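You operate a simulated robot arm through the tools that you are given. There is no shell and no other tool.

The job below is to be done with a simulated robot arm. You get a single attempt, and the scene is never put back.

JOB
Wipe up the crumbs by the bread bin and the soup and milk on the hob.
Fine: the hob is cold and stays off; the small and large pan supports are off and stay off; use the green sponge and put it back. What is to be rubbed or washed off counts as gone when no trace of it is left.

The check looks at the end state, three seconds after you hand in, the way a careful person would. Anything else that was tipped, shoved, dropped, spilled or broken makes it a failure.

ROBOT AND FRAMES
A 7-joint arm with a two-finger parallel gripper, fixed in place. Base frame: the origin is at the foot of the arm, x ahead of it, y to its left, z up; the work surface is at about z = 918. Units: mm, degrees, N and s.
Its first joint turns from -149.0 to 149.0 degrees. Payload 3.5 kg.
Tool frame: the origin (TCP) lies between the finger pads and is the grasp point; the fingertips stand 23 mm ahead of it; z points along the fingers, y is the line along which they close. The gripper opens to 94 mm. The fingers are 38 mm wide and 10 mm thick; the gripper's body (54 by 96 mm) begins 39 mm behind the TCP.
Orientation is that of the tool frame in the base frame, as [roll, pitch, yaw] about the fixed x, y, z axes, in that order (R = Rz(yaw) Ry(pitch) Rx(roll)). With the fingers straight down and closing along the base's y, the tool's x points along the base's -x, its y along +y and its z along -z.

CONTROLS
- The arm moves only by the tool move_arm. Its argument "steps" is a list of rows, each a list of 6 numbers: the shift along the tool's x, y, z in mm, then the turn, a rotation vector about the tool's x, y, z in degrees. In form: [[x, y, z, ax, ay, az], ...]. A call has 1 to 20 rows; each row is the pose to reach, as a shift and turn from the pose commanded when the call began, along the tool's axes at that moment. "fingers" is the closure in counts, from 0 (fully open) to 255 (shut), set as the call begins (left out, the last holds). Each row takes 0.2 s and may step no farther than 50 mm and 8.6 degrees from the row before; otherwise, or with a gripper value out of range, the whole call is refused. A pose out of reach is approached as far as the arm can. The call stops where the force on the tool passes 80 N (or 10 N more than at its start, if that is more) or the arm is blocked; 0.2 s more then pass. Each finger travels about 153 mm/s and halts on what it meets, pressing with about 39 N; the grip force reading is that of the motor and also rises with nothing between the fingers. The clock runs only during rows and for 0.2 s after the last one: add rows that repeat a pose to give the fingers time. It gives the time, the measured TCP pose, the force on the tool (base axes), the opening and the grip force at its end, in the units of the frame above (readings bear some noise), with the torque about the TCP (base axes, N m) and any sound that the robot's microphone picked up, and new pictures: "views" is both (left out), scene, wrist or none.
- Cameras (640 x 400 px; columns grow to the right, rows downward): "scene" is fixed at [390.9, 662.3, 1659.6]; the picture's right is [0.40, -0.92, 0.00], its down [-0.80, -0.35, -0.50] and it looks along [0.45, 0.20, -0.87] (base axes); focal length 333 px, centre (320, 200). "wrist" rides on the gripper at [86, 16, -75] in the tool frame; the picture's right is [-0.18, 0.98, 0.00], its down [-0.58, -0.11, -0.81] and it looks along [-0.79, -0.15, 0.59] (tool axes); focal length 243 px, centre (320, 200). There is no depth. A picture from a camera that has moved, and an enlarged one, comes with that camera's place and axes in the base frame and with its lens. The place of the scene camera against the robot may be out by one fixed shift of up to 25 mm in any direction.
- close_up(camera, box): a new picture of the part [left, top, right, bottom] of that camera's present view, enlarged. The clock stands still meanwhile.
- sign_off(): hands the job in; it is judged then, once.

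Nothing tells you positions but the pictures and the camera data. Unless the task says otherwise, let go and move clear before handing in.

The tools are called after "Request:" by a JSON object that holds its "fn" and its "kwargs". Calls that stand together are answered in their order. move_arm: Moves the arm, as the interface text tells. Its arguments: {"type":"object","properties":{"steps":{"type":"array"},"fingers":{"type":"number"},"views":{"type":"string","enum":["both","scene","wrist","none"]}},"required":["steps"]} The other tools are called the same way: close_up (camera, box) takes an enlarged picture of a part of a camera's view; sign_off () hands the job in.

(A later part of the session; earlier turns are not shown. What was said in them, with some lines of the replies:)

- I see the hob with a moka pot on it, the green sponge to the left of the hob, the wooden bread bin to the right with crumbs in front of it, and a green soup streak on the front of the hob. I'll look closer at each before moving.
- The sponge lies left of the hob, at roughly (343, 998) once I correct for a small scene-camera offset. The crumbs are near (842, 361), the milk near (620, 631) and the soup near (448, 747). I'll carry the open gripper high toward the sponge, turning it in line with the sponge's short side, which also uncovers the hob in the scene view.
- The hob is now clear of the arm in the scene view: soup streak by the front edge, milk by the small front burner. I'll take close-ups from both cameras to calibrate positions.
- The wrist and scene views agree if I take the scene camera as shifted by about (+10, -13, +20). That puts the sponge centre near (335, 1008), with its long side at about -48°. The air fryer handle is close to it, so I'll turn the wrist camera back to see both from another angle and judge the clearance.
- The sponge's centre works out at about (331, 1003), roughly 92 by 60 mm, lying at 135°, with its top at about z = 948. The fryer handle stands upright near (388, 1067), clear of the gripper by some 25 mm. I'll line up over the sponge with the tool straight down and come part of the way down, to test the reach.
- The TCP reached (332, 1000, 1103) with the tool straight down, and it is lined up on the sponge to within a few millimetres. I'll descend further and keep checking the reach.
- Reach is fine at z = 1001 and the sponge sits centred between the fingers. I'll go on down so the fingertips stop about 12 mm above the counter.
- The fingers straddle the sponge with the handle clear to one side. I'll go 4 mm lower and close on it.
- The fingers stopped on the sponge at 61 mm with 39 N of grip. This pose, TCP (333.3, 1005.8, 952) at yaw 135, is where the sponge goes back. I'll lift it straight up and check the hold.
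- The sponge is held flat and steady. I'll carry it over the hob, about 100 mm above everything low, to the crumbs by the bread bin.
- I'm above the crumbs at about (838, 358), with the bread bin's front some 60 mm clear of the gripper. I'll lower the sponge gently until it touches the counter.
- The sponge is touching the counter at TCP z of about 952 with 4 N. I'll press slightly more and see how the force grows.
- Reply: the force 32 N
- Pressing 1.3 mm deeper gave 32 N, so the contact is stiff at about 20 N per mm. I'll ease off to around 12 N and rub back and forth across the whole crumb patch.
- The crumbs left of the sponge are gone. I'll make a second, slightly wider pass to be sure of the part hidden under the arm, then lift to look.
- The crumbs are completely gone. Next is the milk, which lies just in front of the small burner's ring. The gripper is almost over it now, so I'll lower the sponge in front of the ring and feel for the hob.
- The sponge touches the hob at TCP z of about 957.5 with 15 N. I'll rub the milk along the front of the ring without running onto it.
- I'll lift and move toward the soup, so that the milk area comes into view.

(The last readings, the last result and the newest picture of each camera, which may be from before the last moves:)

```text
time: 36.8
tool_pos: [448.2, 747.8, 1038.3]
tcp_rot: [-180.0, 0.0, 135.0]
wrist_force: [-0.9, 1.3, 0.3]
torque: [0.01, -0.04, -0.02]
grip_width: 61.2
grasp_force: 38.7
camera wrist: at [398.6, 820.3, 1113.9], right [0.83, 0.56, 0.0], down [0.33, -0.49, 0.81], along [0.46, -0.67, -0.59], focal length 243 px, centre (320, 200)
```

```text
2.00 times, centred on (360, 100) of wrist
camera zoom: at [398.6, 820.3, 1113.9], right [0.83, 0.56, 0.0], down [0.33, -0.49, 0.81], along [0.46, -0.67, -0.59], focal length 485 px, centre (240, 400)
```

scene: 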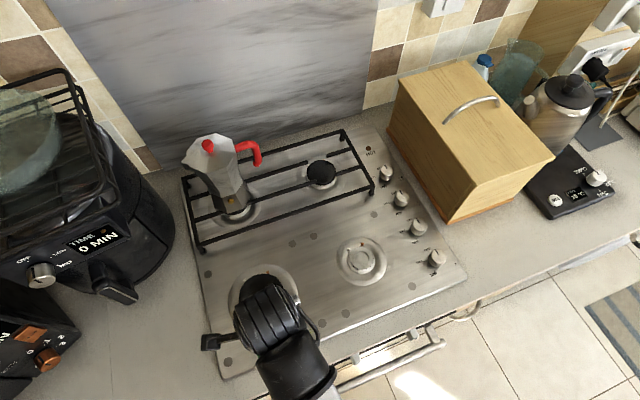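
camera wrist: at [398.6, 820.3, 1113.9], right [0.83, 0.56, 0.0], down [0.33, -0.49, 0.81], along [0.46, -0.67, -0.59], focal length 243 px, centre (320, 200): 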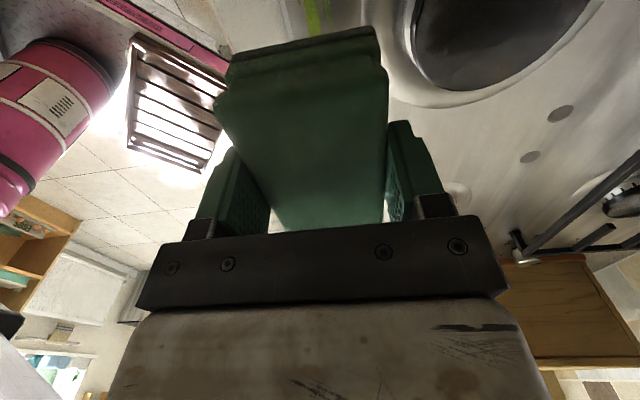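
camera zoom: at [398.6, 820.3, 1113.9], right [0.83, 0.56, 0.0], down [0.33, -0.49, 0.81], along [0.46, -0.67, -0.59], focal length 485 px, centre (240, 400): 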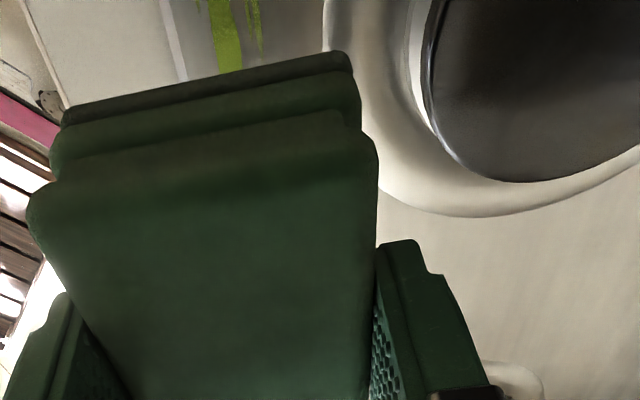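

The milk looks gone. The soup spans roughly 130 mm along the front edge, below the large burner ring. I'll lower the sponge onto it, keeping it just clear of that ring.

Request:
{"fn": "move_arm", "kwargs": {"steps": [[0, -2, 30, 0, 0, 0], [0, -4, 58, 0, 0, 0], [0, -4, 72, 0, 0, 0], [0, -4, 76, 0, 0, 0], [0, -4, 78, 0, 0, 0], [0, -4, 78, 0, 0, 0]], "views": "none"}}

Request:
{"fn": "move_arm", "kwargs": {"steps": [[0, 0, 1, 0, 0, 0], [0, 0, 2.2, 0, 0, 0], [0, 0, 2.2, 0, 0, 0]], "views": "both"}}

```text
time: 38.2
tool_pos: [444.4, 743.6, 961.1]
tcp_rot: [-180.0, 0.0, 135.1]
wrist_force: [-0.7, 0.2, 0.0]
torque: [-0.01, -0.01, 0.0]
grip_width: 61.1
grasp_force: 39.7
```

```text
time: 39.0
tool_pos: [445.0, 745.6, 958.2]
tcp_rot: [179.9, 0.1, 135.0]
wrist_force: [-1.1, 0.1, 1.2]
torque: [-0.02, 0.01, -0.02]
grip_width: 60.9
grasp_force: 38.8
camera wrist: at [396.2, 818.2, 1033.2], right [0.83, 0.56, 0.0], down [0.33, -0.49, 0.81], along [0.46, -0.67, -0.59], focal length 243 px, centre (320, 200)
```

scene: 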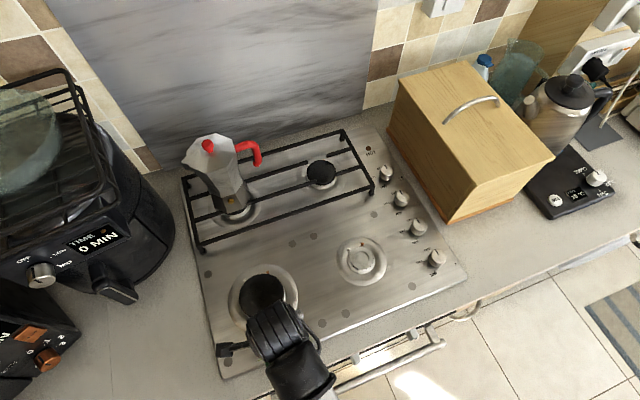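
wrist: 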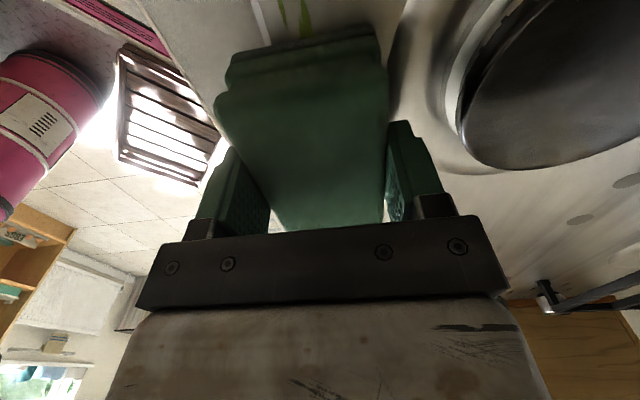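

Request:
{"fn": "move_arm", "kwargs": {"steps": [[0, 0, 0.8, 0, 0, 0], [0, 0, 0.8, 0, 0, 0]], "views": "none"}}

```text
time: 39.6
tool_pos: [445.0, 745.4, 958.5]
tcp_rot: [179.9, 0.0, 135.1]
wrist_force: [-0.3, 1.1, 17.9]
torque: [0.03, -0.1, 0.01]
grip_width: 61.1
grasp_force: 39.3
```

I have contact at 18 N, so I'll rub the soup streak lengthwise several times.

Request:
{"fn": "move_arm", "kwargs": {"steps": [[15, 0, 0, 0, 0, 0], [30, 0, 0, 0, 0, 0], [45, 0, 0, 0, 0, 0], [30, 0, 0, 0, 0, 0], [15, 0, 0, 0, 0, 0], [0, 0, 0, 0, 0, 0], [-18, 0, 0, 0, 0, 0], [-36, 0, 0, 0, 0, 0], [-18, -5, 0, 0, 0, 0], [0, -5, 0, 0, 0, 0], [15, -5, 0, 0, 0, 0], [30, -5, 0, 0, 0, 0], [45, -3, 0, 0, 0, 0], [30, 3, 0, 0, 0, 0], [15, 3, 0, 0, 0, 0], [0, 3, 0, 0, 0, 0], [-18, 3, 0, 0, 0, 0], [-36, 3, 0, 0, 0, 0], [-15, 0, 0, 0, 0, 0], [10, 0, 0, 0, 0, 0]], "views": "none"}}

Request:
{"fn": "move_arm", "kwargs": {"steps": [[15, 0, 0, 0, 0, 0], [30, 0, 0, 0, 0, 0], [30, 0, -10, 0, 0, 0], [30, 0, -40, 0, 0, 0], [45, 0, -70, 0, 0, 0], [90, 20, -90, 0, 0, 0], [135, 45, -100, 0, 0, 0], [180, 65, -100, 0, 0, 0], [220, 85, -100, 0, 0, 0], [255, 100, -100, 0, 0, 0], [255, 100, -100, 0, 0, 0]], "views": "both"}}

Request:
{"fn": "close_up", "kwargs": {"camera": "scene", "box": [200, 300, 340, 390]}}

Request:
{"fn": "close_up", "kwargs": {"camera": "scene", "box": [340, 260, 410, 310]}}

Request:
{"fn": "close_up", "kwargs": {"camera": "scene", "box": [460, 210, 580, 290]}}

```text
time: 43.8
tool_pos: [437.1, 750.2, 957.6]
tcp_rot: [180.0, 0.1, 134.8]
wrist_force: [9.8, -9.0, 33.4]
torque: [-0.15, -0.37, -0.06]
grip_width: 60.6
grasp_force: 38.8
```

```text
refused: row 6 steps farther than a row can; nothing moved
```

```text
4.44 times, centred on (270, 345) of scene
camera zoom: at [390.9, 662.3, 1659.6], right [0.4, -0.92, 0.0], down [-0.8, -0.35, -0.5], along [0.45, 0.2, -0.87], focal length 1479 px, centre (542, -444)
```

zoom: 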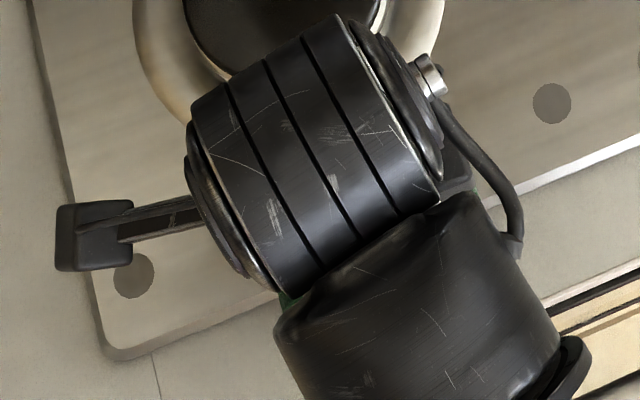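

```text
8.00 times, centred on (375, 285) of scene
camera zoom: at [390.9, 662.3, 1659.6], right [0.4, -0.92, 0.0], down [-0.8, -0.35, -0.5], along [0.45, 0.2, -0.87], focal length 2662 px, centre (-120, -480)
```

zoom: 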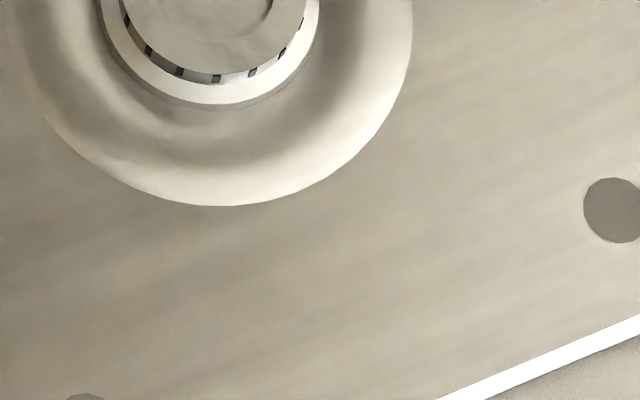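

```text
5.00 times, centred on (520, 250) of scene
camera zoom: at [390.9, 662.3, 1659.6], right [0.4, -0.92, 0.0], down [-0.8, -0.35, -0.5], along [0.45, 0.2, -0.87], focal length 1664 px, centre (-680, -50)
```

zoom: 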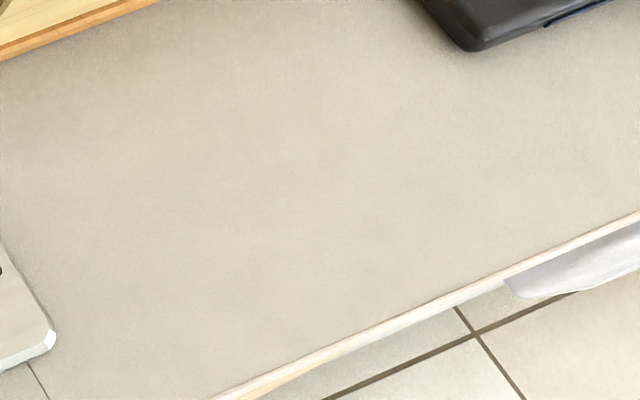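

Milk and crumbs show no trace. The lift was refused because one row was too long, so I'll repeat it with shorter steps and look at the soup area.

Request:
{"fn": "move_arm", "kwargs": {"steps": [[0, 0, -5, 0, 0, 0], [0, 0, -30, 0, 0, 0], [0, 0, -65, 0, 0, 0], [10, 5, -100, 0, 0, 0], [50, 15, -103, 0, 0, 0], [90, 30, -104, 0, 0, 0], [130, 45, -104, 0, 0, 0], [170, 60, -104, 0, 0, 0], [210, 75, -104, 0, 0, 0], [250, 95, -104, 0, 0, 0], [250, 95, -104, 0, 0, 0]], "views": "both"}}

Request:
{"fn": "close_up", "kwargs": {"camera": "scene", "box": [210, 310, 330, 390]}}

Request:
{"fn": "close_up", "kwargs": {"camera": "wrist", "box": [200, 0, 520, 200]}}

```text
time: 46.2
tool_pos: [326.2, 994.8, 1060.3]
tcp_rot: [179.9, 0.0, 135.0]
wrist_force: [1.9, -0.7, -0.2]
torque: [0.05, 0.0, 0.03]
grip_width: 60.9
grasp_force: 39.1
camera wrist: at [277.2, 1067.9, 1135.7], right [0.83, 0.56, 0.0], down [0.33, -0.49, 0.81], along [0.46, -0.67, -0.59], focal length 243 px, centre (320, 200)
```

scene: 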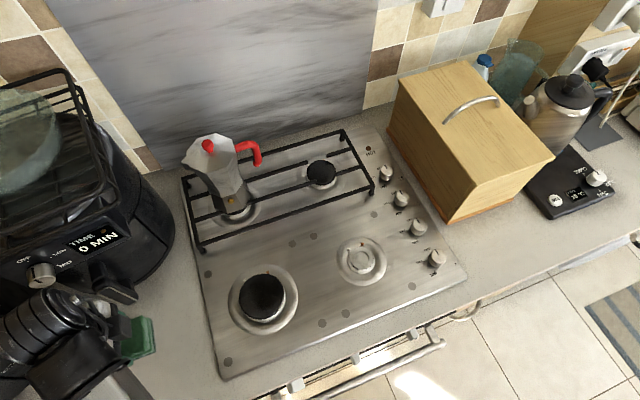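
wrist: 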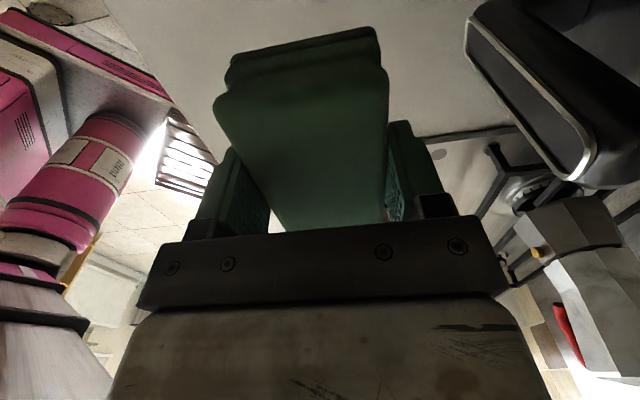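

```text
5.00 times, centred on (270, 350) of scene
camera zoom: at [390.9, 662.3, 1659.6], right [0.4, -0.92, 0.0], down [-0.8, -0.35, -0.5], along [0.45, 0.2, -0.87], focal length 1664 px, centre (570, -550)
```

zoom: 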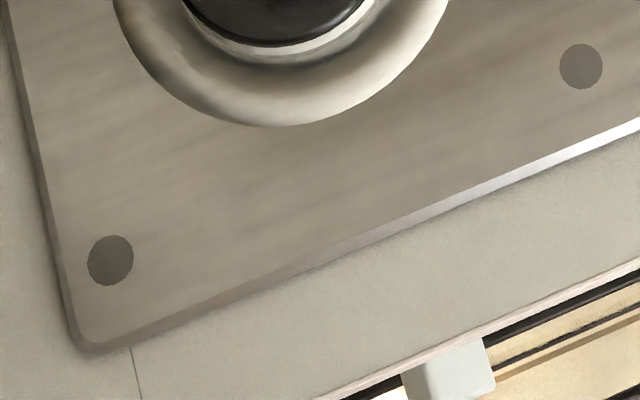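

```text
2.00 times, centred on (360, 100) of wrist
camera zoom: at [277.2, 1067.9, 1135.7], right [0.83, 0.56, 0.0], down [0.33, -0.49, 0.81], along [0.46, -0.67, -0.59], focal length 485 px, centre (240, 400)
```

zoom: 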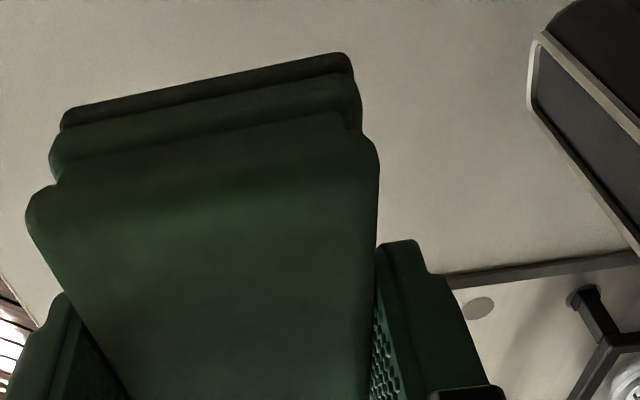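

The soup looks gone as well, and the sponge hasn't shifted in the grip. I'll check all three spots at high magnification before putting it back.

Request:
{"fn": "close_up", "kwargs": {"camera": "scene", "box": [240, 330, 310, 374]}}

Request:
{"fn": "close_up", "kwargs": {"camera": "scene", "box": [345, 272, 405, 310]}}

Request:
{"fn": "close_up", "kwargs": {"camera": "scene", "box": [475, 225, 560, 278]}}

Request:
{"fn": "close_up", "kwargs": {"camera": "scene", "box": [200, 210, 480, 385]}}

```text
9.09 times, centred on (275, 352) of scene
camera zoom: at [390.9, 662.3, 1659.6], right [0.4, -0.92, 0.0], down [-0.8, -0.35, -0.5], along [0.45, 0.2, -0.87], focal length 3025 px, centre (729, -1182)
```

zoom: 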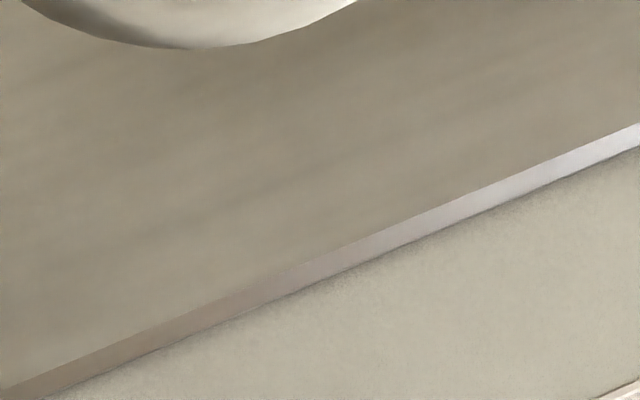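

```text
10.53 times, centred on (375, 291) of scene
camera zoom: at [390.9, 662.3, 1659.6], right [0.4, -0.92, 0.0], down [-0.8, -0.35, -0.5], along [0.45, 0.2, -0.87], focal length 3503 px, centre (-259, -758)
```

zoom: 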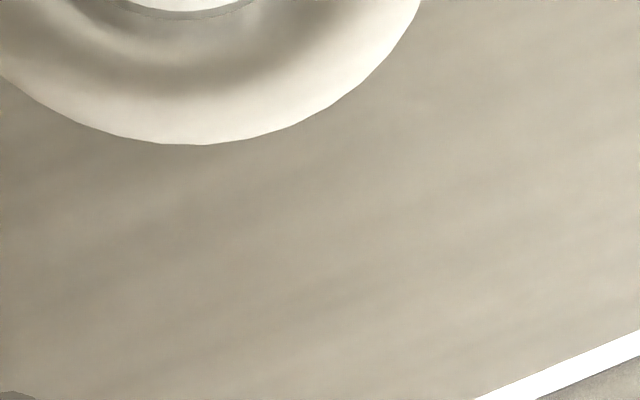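

```text
7.53 times, centred on (518, 252) of scene
camera zoom: at [390.9, 662.3, 1659.6], right [0.4, -0.92, 0.0], down [-0.8, -0.35, -0.5], along [0.45, 0.2, -0.87], focal length 2505 px, centre (-1167, -188)
```

zoom: 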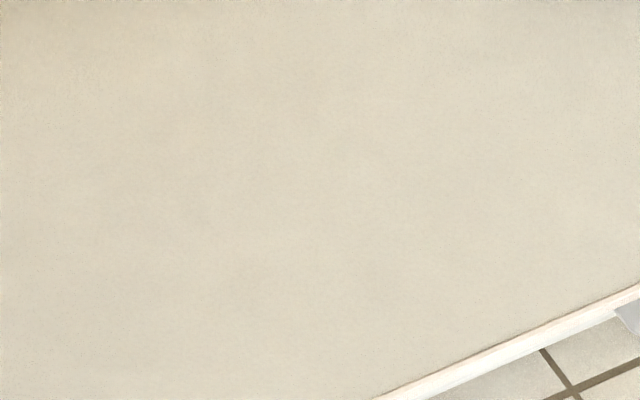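

```text
2.29 times, centred on (340, 298) of scene
camera zoom: at [390.9, 662.3, 1659.6], right [0.4, -0.92, 0.0], down [-0.8, -0.35, -0.5], along [0.45, 0.2, -0.87], focal length 761 px, centre (274, -23)
```

zoom: 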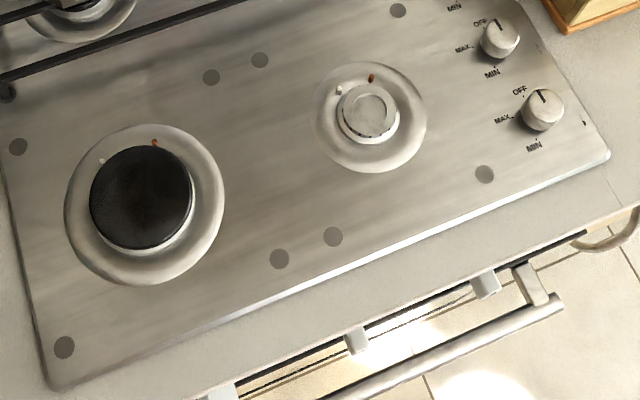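

All three spots are clean. I'll also check the rest of the hob for stray spots, since I noticed faint specks near the knobs earlier.

Request:
{"fn": "close_up", "kwargs": {"camera": "scene", "box": [350, 135, 480, 290]}}

Request:
{"fn": "close_up", "kwargs": {"camera": "scene", "box": [180, 130, 380, 260]}}

Request:
{"fn": "close_up", "kwargs": {"camera": "scene", "box": [395, 190, 475, 240]}}

```text
2.58 times, centred on (415, 212) of scene
camera zoom: at [390.9, 662.3, 1659.6], right [0.4, -0.92, 0.0], down [-0.8, -0.35, -0.5], along [0.45, 0.2, -0.87], focal length 859 px, centre (75, 168)
```

zoom: 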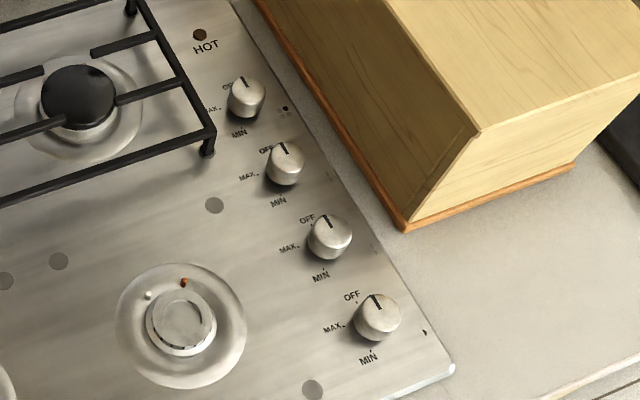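

```text
3.08 times, centred on (280, 195) of scene
camera zoom: at [390.9, 662.3, 1659.6], right [0.4, -0.92, 0.0], down [-0.8, -0.35, -0.5], along [0.45, 0.2, -0.87], focal length 1024 px, centre (443, 215)
```

zoom: 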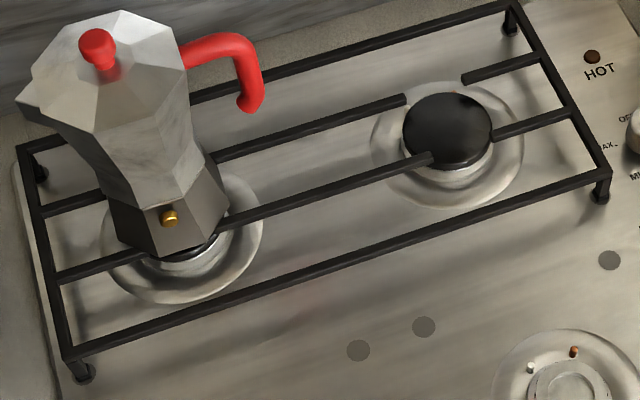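

```text
8.00 times, centred on (435, 215) of scene
camera zoom: at [390.9, 662.3, 1659.6], right [0.4, -0.92, 0.0], down [-0.8, -0.35, -0.5], along [0.45, 0.2, -0.87], focal length 2662 px, centre (-600, 80)
```

zoom: 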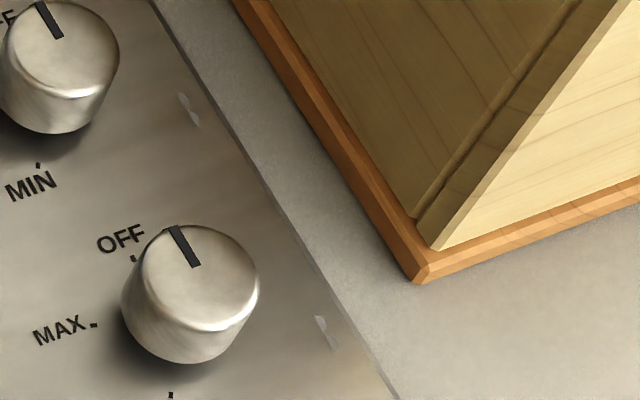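

Those faint marks are the printed icons beside the knobs, and every knob still points at OFF. I'll now bring the sponge back over its original place and part of the way down.

Request:
{"fn": "move_arm", "kwargs": {"steps": [[3, 10, 0, 0, 0, 0], [3, 10, 35, 0, 0, 0], [3, 10, 70, 0, 0, 0], [3, 10, 95, 0, 0, 0], [3, 10, 95, 0, 0, 0], [3, 10, 95, 0, 0, 0]], "views": "both"}}

```text
time: 47.6
tool_pos: [333.5, 1003.5, 965.5]
tcp_rot: [-180.0, -0.1, 135.0]
wrist_force: [-1.0, 0.4, -0.2]
torque: [0.02, 0.02, 0.0]
grip_width: 60.7
grasp_force: 39.2
camera wrist: at [284.8, 1078.3, 1040.7], right [0.83, 0.56, 0.0], down [0.33, -0.49, 0.81], along [0.46, -0.67, -0.59], focal length 243 px, centre (320, 200)
```

scene: 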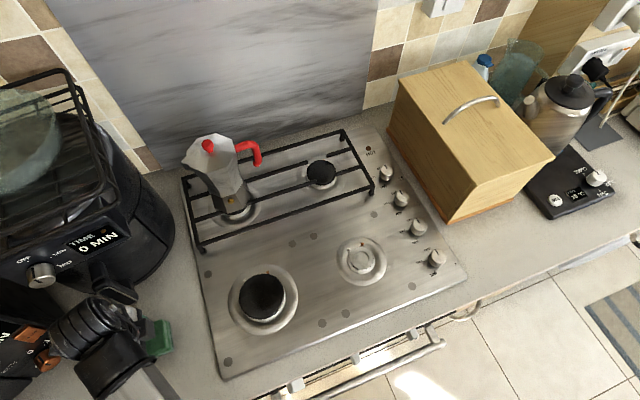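
wrist: 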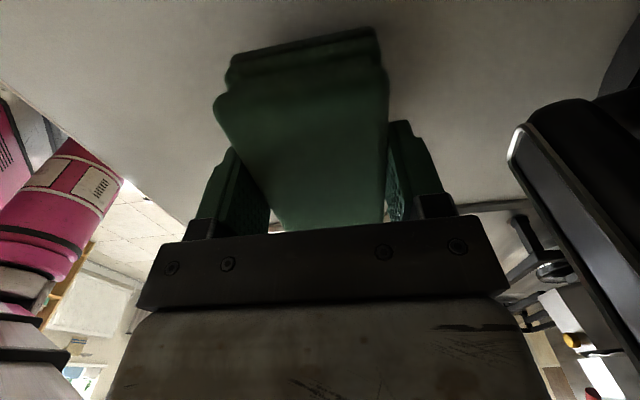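

Request:
{"fn": "move_arm", "kwargs": {"steps": [[0, 0, 6, 0, 0, 0], [0, 0, 11, 0, 0, 0], [0, 0, 13, 0, 0, 0], [0, 0, 13, 0, 0, 0]], "views": "none"}}

```text
time: 48.6
tool_pos: [334.0, 1005.3, 953.4]
tcp_rot: [180.0, -0.1, 135.0]
wrist_force: [0.2, 0.0, 0.2]
torque: [0.0, 0.0, -0.04]
grip_width: 60.8
grasp_force: 39.0
```

Request:
{"fn": "move_arm", "kwargs": {"steps": [[0, 0, 1, 0, 0, 0], [0, 0, 2, 0, 0, 0], [0, 0, 2, 0, 0, 0]], "views": "none"}}

```text
time: 49.4
tool_pos: [333.4, 1005.5, 950.5]
tcp_rot: [-179.9, -0.1, 135.0]
wrist_force: [0.2, 0.7, -0.6]
torque: [0.01, -0.01, -0.01]
grip_width: 60.9
grasp_force: 39.1
```

There's no contact yet, so pressing must have pushed the sponge up a millimetre or so in the grip. I'll keep lowering in small steps.

Request:
{"fn": "move_arm", "kwargs": {"steps": [[0, 0, 0.7, 0, 0, 0], [0, 0, 0.7, 0, 0, 0]], "views": "none"}}

```text
time: 50.0
tool_pos: [333.5, 1004.9, 949.8]
tcp_rot: [179.9, 0.1, 135.0]
wrist_force: [0.0, 0.7, 0.3]
torque: [0.03, 0.02, 0.0]
grip_width: 60.8
grasp_force: 39.2
```

Request:
{"fn": "move_arm", "kwargs": {"steps": [[0, 0, 0.8, 0, 0, 0], [0, 0, 0.8, 0, 0, 0]], "views": "wrist"}}

```text
time: 50.6
tool_pos: [333.1, 1005.8, 950.6]
tcp_rot: [180.0, 0.0, 135.0]
wrist_force: [0.2, -0.2, -1.1]
torque: [-0.04, 0.0, -0.01]
grip_width: 60.7
grasp_force: 39.0
camera wrist: at [284.8, 1078.7, 1024.6], right [0.83, 0.56, 0.0], down [0.33, -0.49, 0.81], along [0.46, -0.67, -0.59], focal length 243 px, centre (320, 200)
```

wrist: 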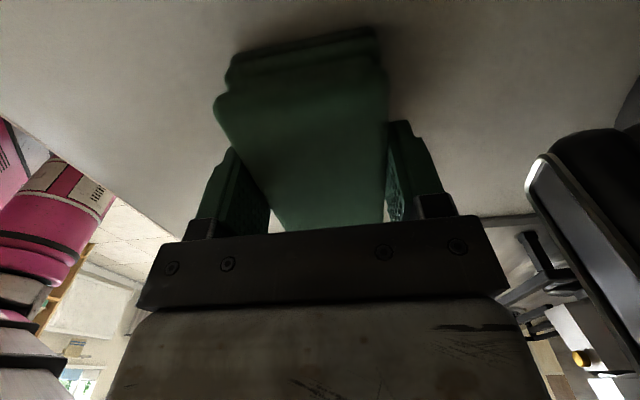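

Request:
{"fn": "move_arm", "kwargs": {"steps": [[0, 0, 0.7, 0, 0, 0], [0, 0, 0.7, 0, 0, 0]], "views": "none"}}

```text
time: 51.2
tool_pos: [333.6, 1004.6, 949.2]
tcp_rot: [179.9, 0.0, 135.1]
wrist_force: [-0.1, -0.3, 12.9]
torque: [-0.21, -0.05, -0.04]
grip_width: 61.0
grasp_force: 38.9
```

The sponge is back on the counter with 13 N. I'll let go and then rise straight up.

Request:
{"fn": "move_arm", "kwargs": {"steps": [[0, 0, -0.4, 0, 0, 0], [0, 0, -0.4, 0, 0, 0], [0, 0, -0.4, 0, 0, 0]], "fingers": 22, "views": "wrist"}}

```text
time: 52.0
tool_pos: [333.5, 1005.4, 949.5]
tcp_rot: [-180.0, 0.0, 135.1]
wrist_force: [0.1, -0.4, -0.2]
torque: [0.0, 0.0, -0.02]
grip_width: 86.2
grasp_force: 0.1
camera wrist: at [284.7, 1079.0, 1023.9], right [0.83, 0.56, 0.0], down [0.33, -0.49, 0.81], along [0.46, -0.67, -0.59], focal length 243 px, centre (320, 200)
```

wrist: 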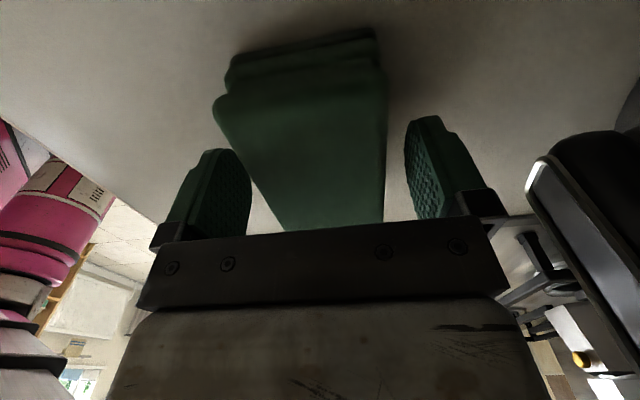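

The fingers are open and the sponge is free. I'll rise straight up, then swing over to where I started for a full final look.

Request:
{"fn": "move_arm", "kwargs": {"steps": [[0, 0, -20, 0, 0, 0], [0, 0, -55, 0, 0, 0], [0, 0, -95, 0, 0, 0], [0, 0, -140, 0, 0, 0], [0, 0, -185, 0, 0, 0], [0, 0, -230, 0, 0, 0], [0, 0, -275, 0, 0, 0], [0, 0, -290, 0, 0, 0], [-40, -10, -290, 0, 0, 0], [-80, -20, -290, 0, 0, 0], [-125, -20, -290, 0, 0, 0], [-170, -20, -290, 0, 0, 0], [-215, -20, -290, 0, 0, 0], [-260, -20, -290, 0, 0, 0], [-305, -20, -290, 0, 0, 0], [-350, -20, -290, 0, 0, 0], [-350, -20, -290, 0, 0, 0]], "fingers": 22, "views": "both"}}

Request:
{"fn": "close_up", "kwargs": {"camera": "scene", "box": [80, 260, 240, 400]}}

Request:
{"fn": "close_up", "kwargs": {"camera": "scene", "box": [90, 300, 190, 380]}}

```text
time: 55.6
tool_pos: [569.0, 746.6, 1230.4]
tcp_rot: [178.8, -0.1, 135.0]
wrist_force: [-0.7, -0.3, 0.1]
torque: [-0.02, 0.01, 0.01]
grip_width: 85.7
grasp_force: 0.0
out of reach, approached as far as the arm can: row 12, 13, 14, 15, 16, 17
camera wrist: at [518.9, 818.1, 1304.2], right [0.82, 0.56, 0.02], down [0.32, -0.5, 0.8], along [0.46, -0.66, -0.6], focal length 243 px, centre (320, 200)
```

scene: 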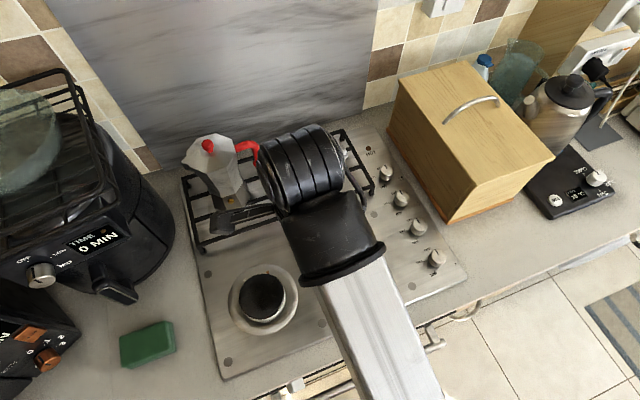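
wrist: 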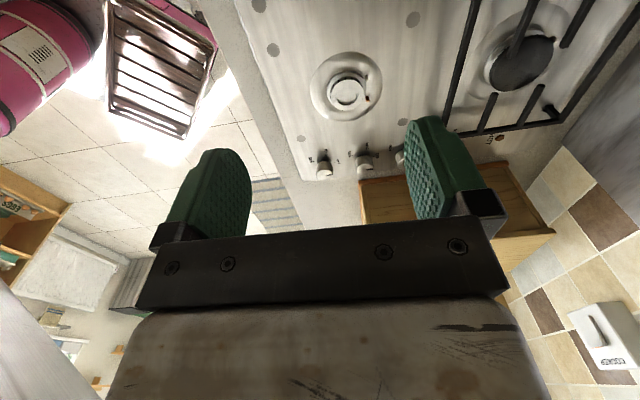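

```text
2.86 times, centred on (160, 330) of scene
camera zoom: at [390.9, 662.3, 1659.6], right [0.4, -0.92, 0.0], down [-0.8, -0.35, -0.5], along [0.45, 0.2, -0.87], focal length 951 px, centre (777, -171)
```

zoom: 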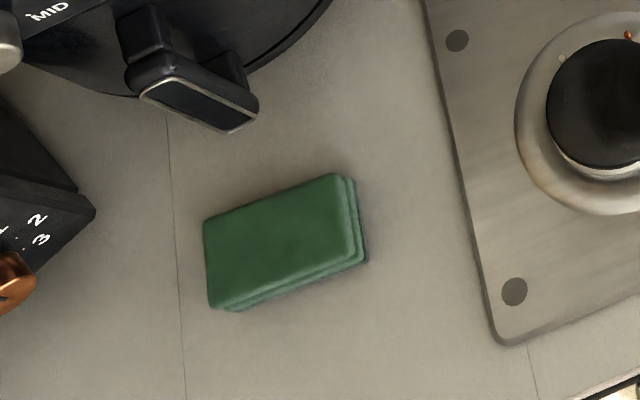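

```text
5.00 times, centred on (140, 340) of scene
camera zoom: at [390.9, 662.3, 1659.6], right [0.4, -0.92, 0.0], down [-0.8, -0.35, -0.5], along [0.45, 0.2, -0.87], focal length 1664 px, centre (1220, -500)
```

zoom: 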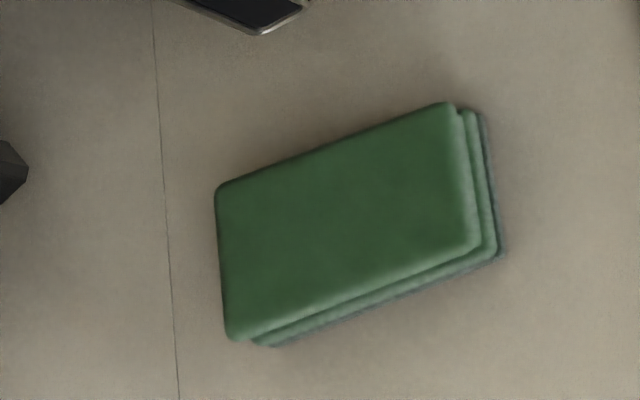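

The sponge is back in its place to within about 2 mm, lying as it did before, and nothing else has moved. The arm is at a reach limit, so I'll back it off a little to a comfortable pose and take one last look.

Request:
{"fn": "move_arm", "kwargs": {"steps": [[-20, -5, 30, 0, 0, 0], [-60, -10, 60, 0, 0, 0], [-105, -15, 80, 0, 0, 0], [-150, -20, 90, 0, 0, 0], [-195, -20, 100, 0, 0, 0], [-240, -20, 110, 0, 0, 0], [-285, -20, 115, 0, 0, 0], [-330, -20, 120, 0, 0, 0], [-375, -20, 120, 0, 0, 0], [-420, -20, 120, 0, 0, 0], [-420, -20, 120, 0, 0, 0]], "views": "both"}}

Request:
{"fn": "close_up", "kwargs": {"camera": "scene", "box": [180, 200, 470, 385]}}

```text
refused: row 2 steps farther than a row can; nothing moved
```

```text
2.16 times, centred on (325, 292) of scene
camera zoom: at [390.9, 662.3, 1659.6], right [0.4, -0.92, 0.0], down [-0.8, -0.35, -0.5], along [0.45, 0.2, -0.87], focal length 720 px, centre (309, 0)
```

zoom: 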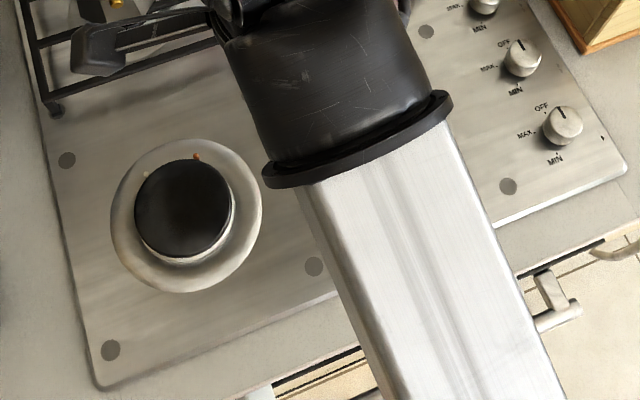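

Request:
{"fn": "move_arm", "kwargs": {"steps": [[-15, -10, 25, 0, 0, 0], [-45, -20, 45, 0, 0, 0], [-85, -30, 60, 0, 0, 0], [-125, -40, 75, 0, 0, 0], [-165, -50, 90, 0, 0, 0], [-205, -60, 100, 0, 0, 0], [-245, -70, 110, 0, 0, 0], [-285, -77, 115, 0, 0, 0], [-325, -77, 118, 0, 0, 0], [-365, -77, 120, 0, 0, 0], [-405, -77, 120, 0, 0, 0], [-405, -77, 120, 0, 0, 0]], "views": "both"}}

Request:
{"fn": "close_up", "kwargs": {"camera": "scene", "box": [180, 200, 470, 385]}}

```text
time: 58.2
tool_pos: [801.8, 407.1, 1108.7]
tcp_rot: [-180.0, 0.1, 135.1]
wrist_force: [0.9, -0.3, -0.1]
torque: [0.02, 0.03, 0.01]
grip_width: 86.1
grasp_force: 0.1
camera wrist: at [752.1, 479.6, 1184.0], right [0.83, 0.56, 0.0], down [0.33, -0.49, 0.81], along [0.46, -0.67, -0.59], focal length 243 px, centre (320, 200)
```

scene: 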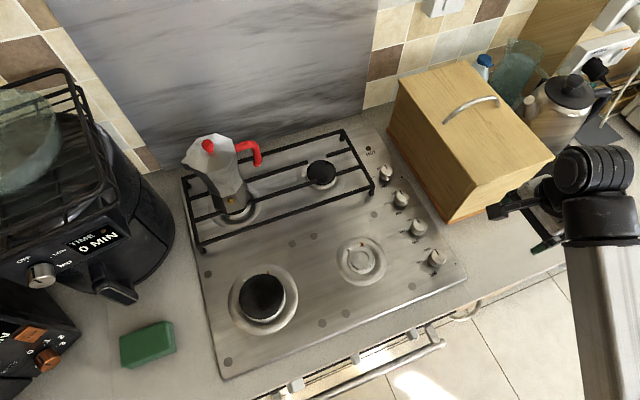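
wrist: 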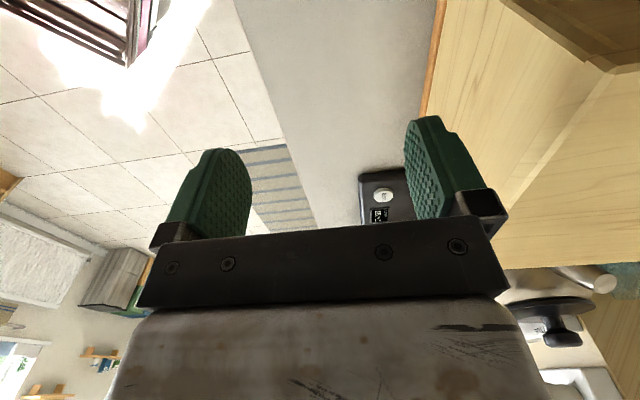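

```text
2.16 times, centred on (325, 292) of scene
camera zoom: at [390.9, 662.3, 1659.6], right [0.4, -0.92, 0.0], down [-0.8, -0.35, -0.5], along [0.45, 0.2, -0.87], focal length 720 px, centre (309, 0)
```

zoom: 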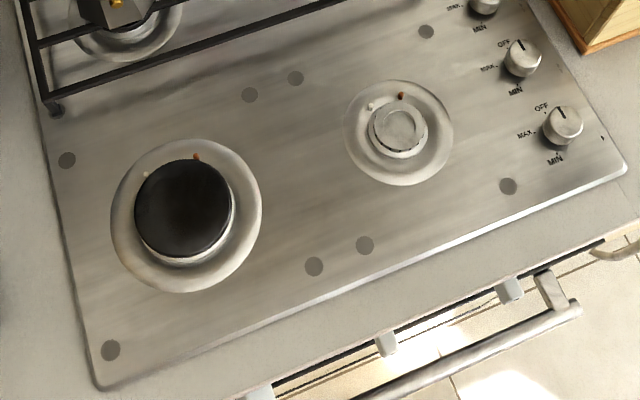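

The hob is clean with every knob at OFF, and the counter by the bread bin is clear of crumbs in the wrist view. The sponge is back in its place, and the gripper is empty and well clear, so I'm handing in.

Request:
{"fn": "sign_off", "kwargs": {}}

```text
The job is handed in.
```

I wiped up the crumbs by the bread bin and the milk and soup on the hob. In the enlarged pictures taken afterwards I could see no trace of any of them.

- **Sponge:** the green sponge is back where it was, within about 2 mm and lying the same way.
- **Hob:** the knobs still point to OFF, and I left the pan supports as they were.
- **Everything else:** nothing else looks moved or tipped in the final pictures. I let go of the sponge and moved the arm clear before handing in.
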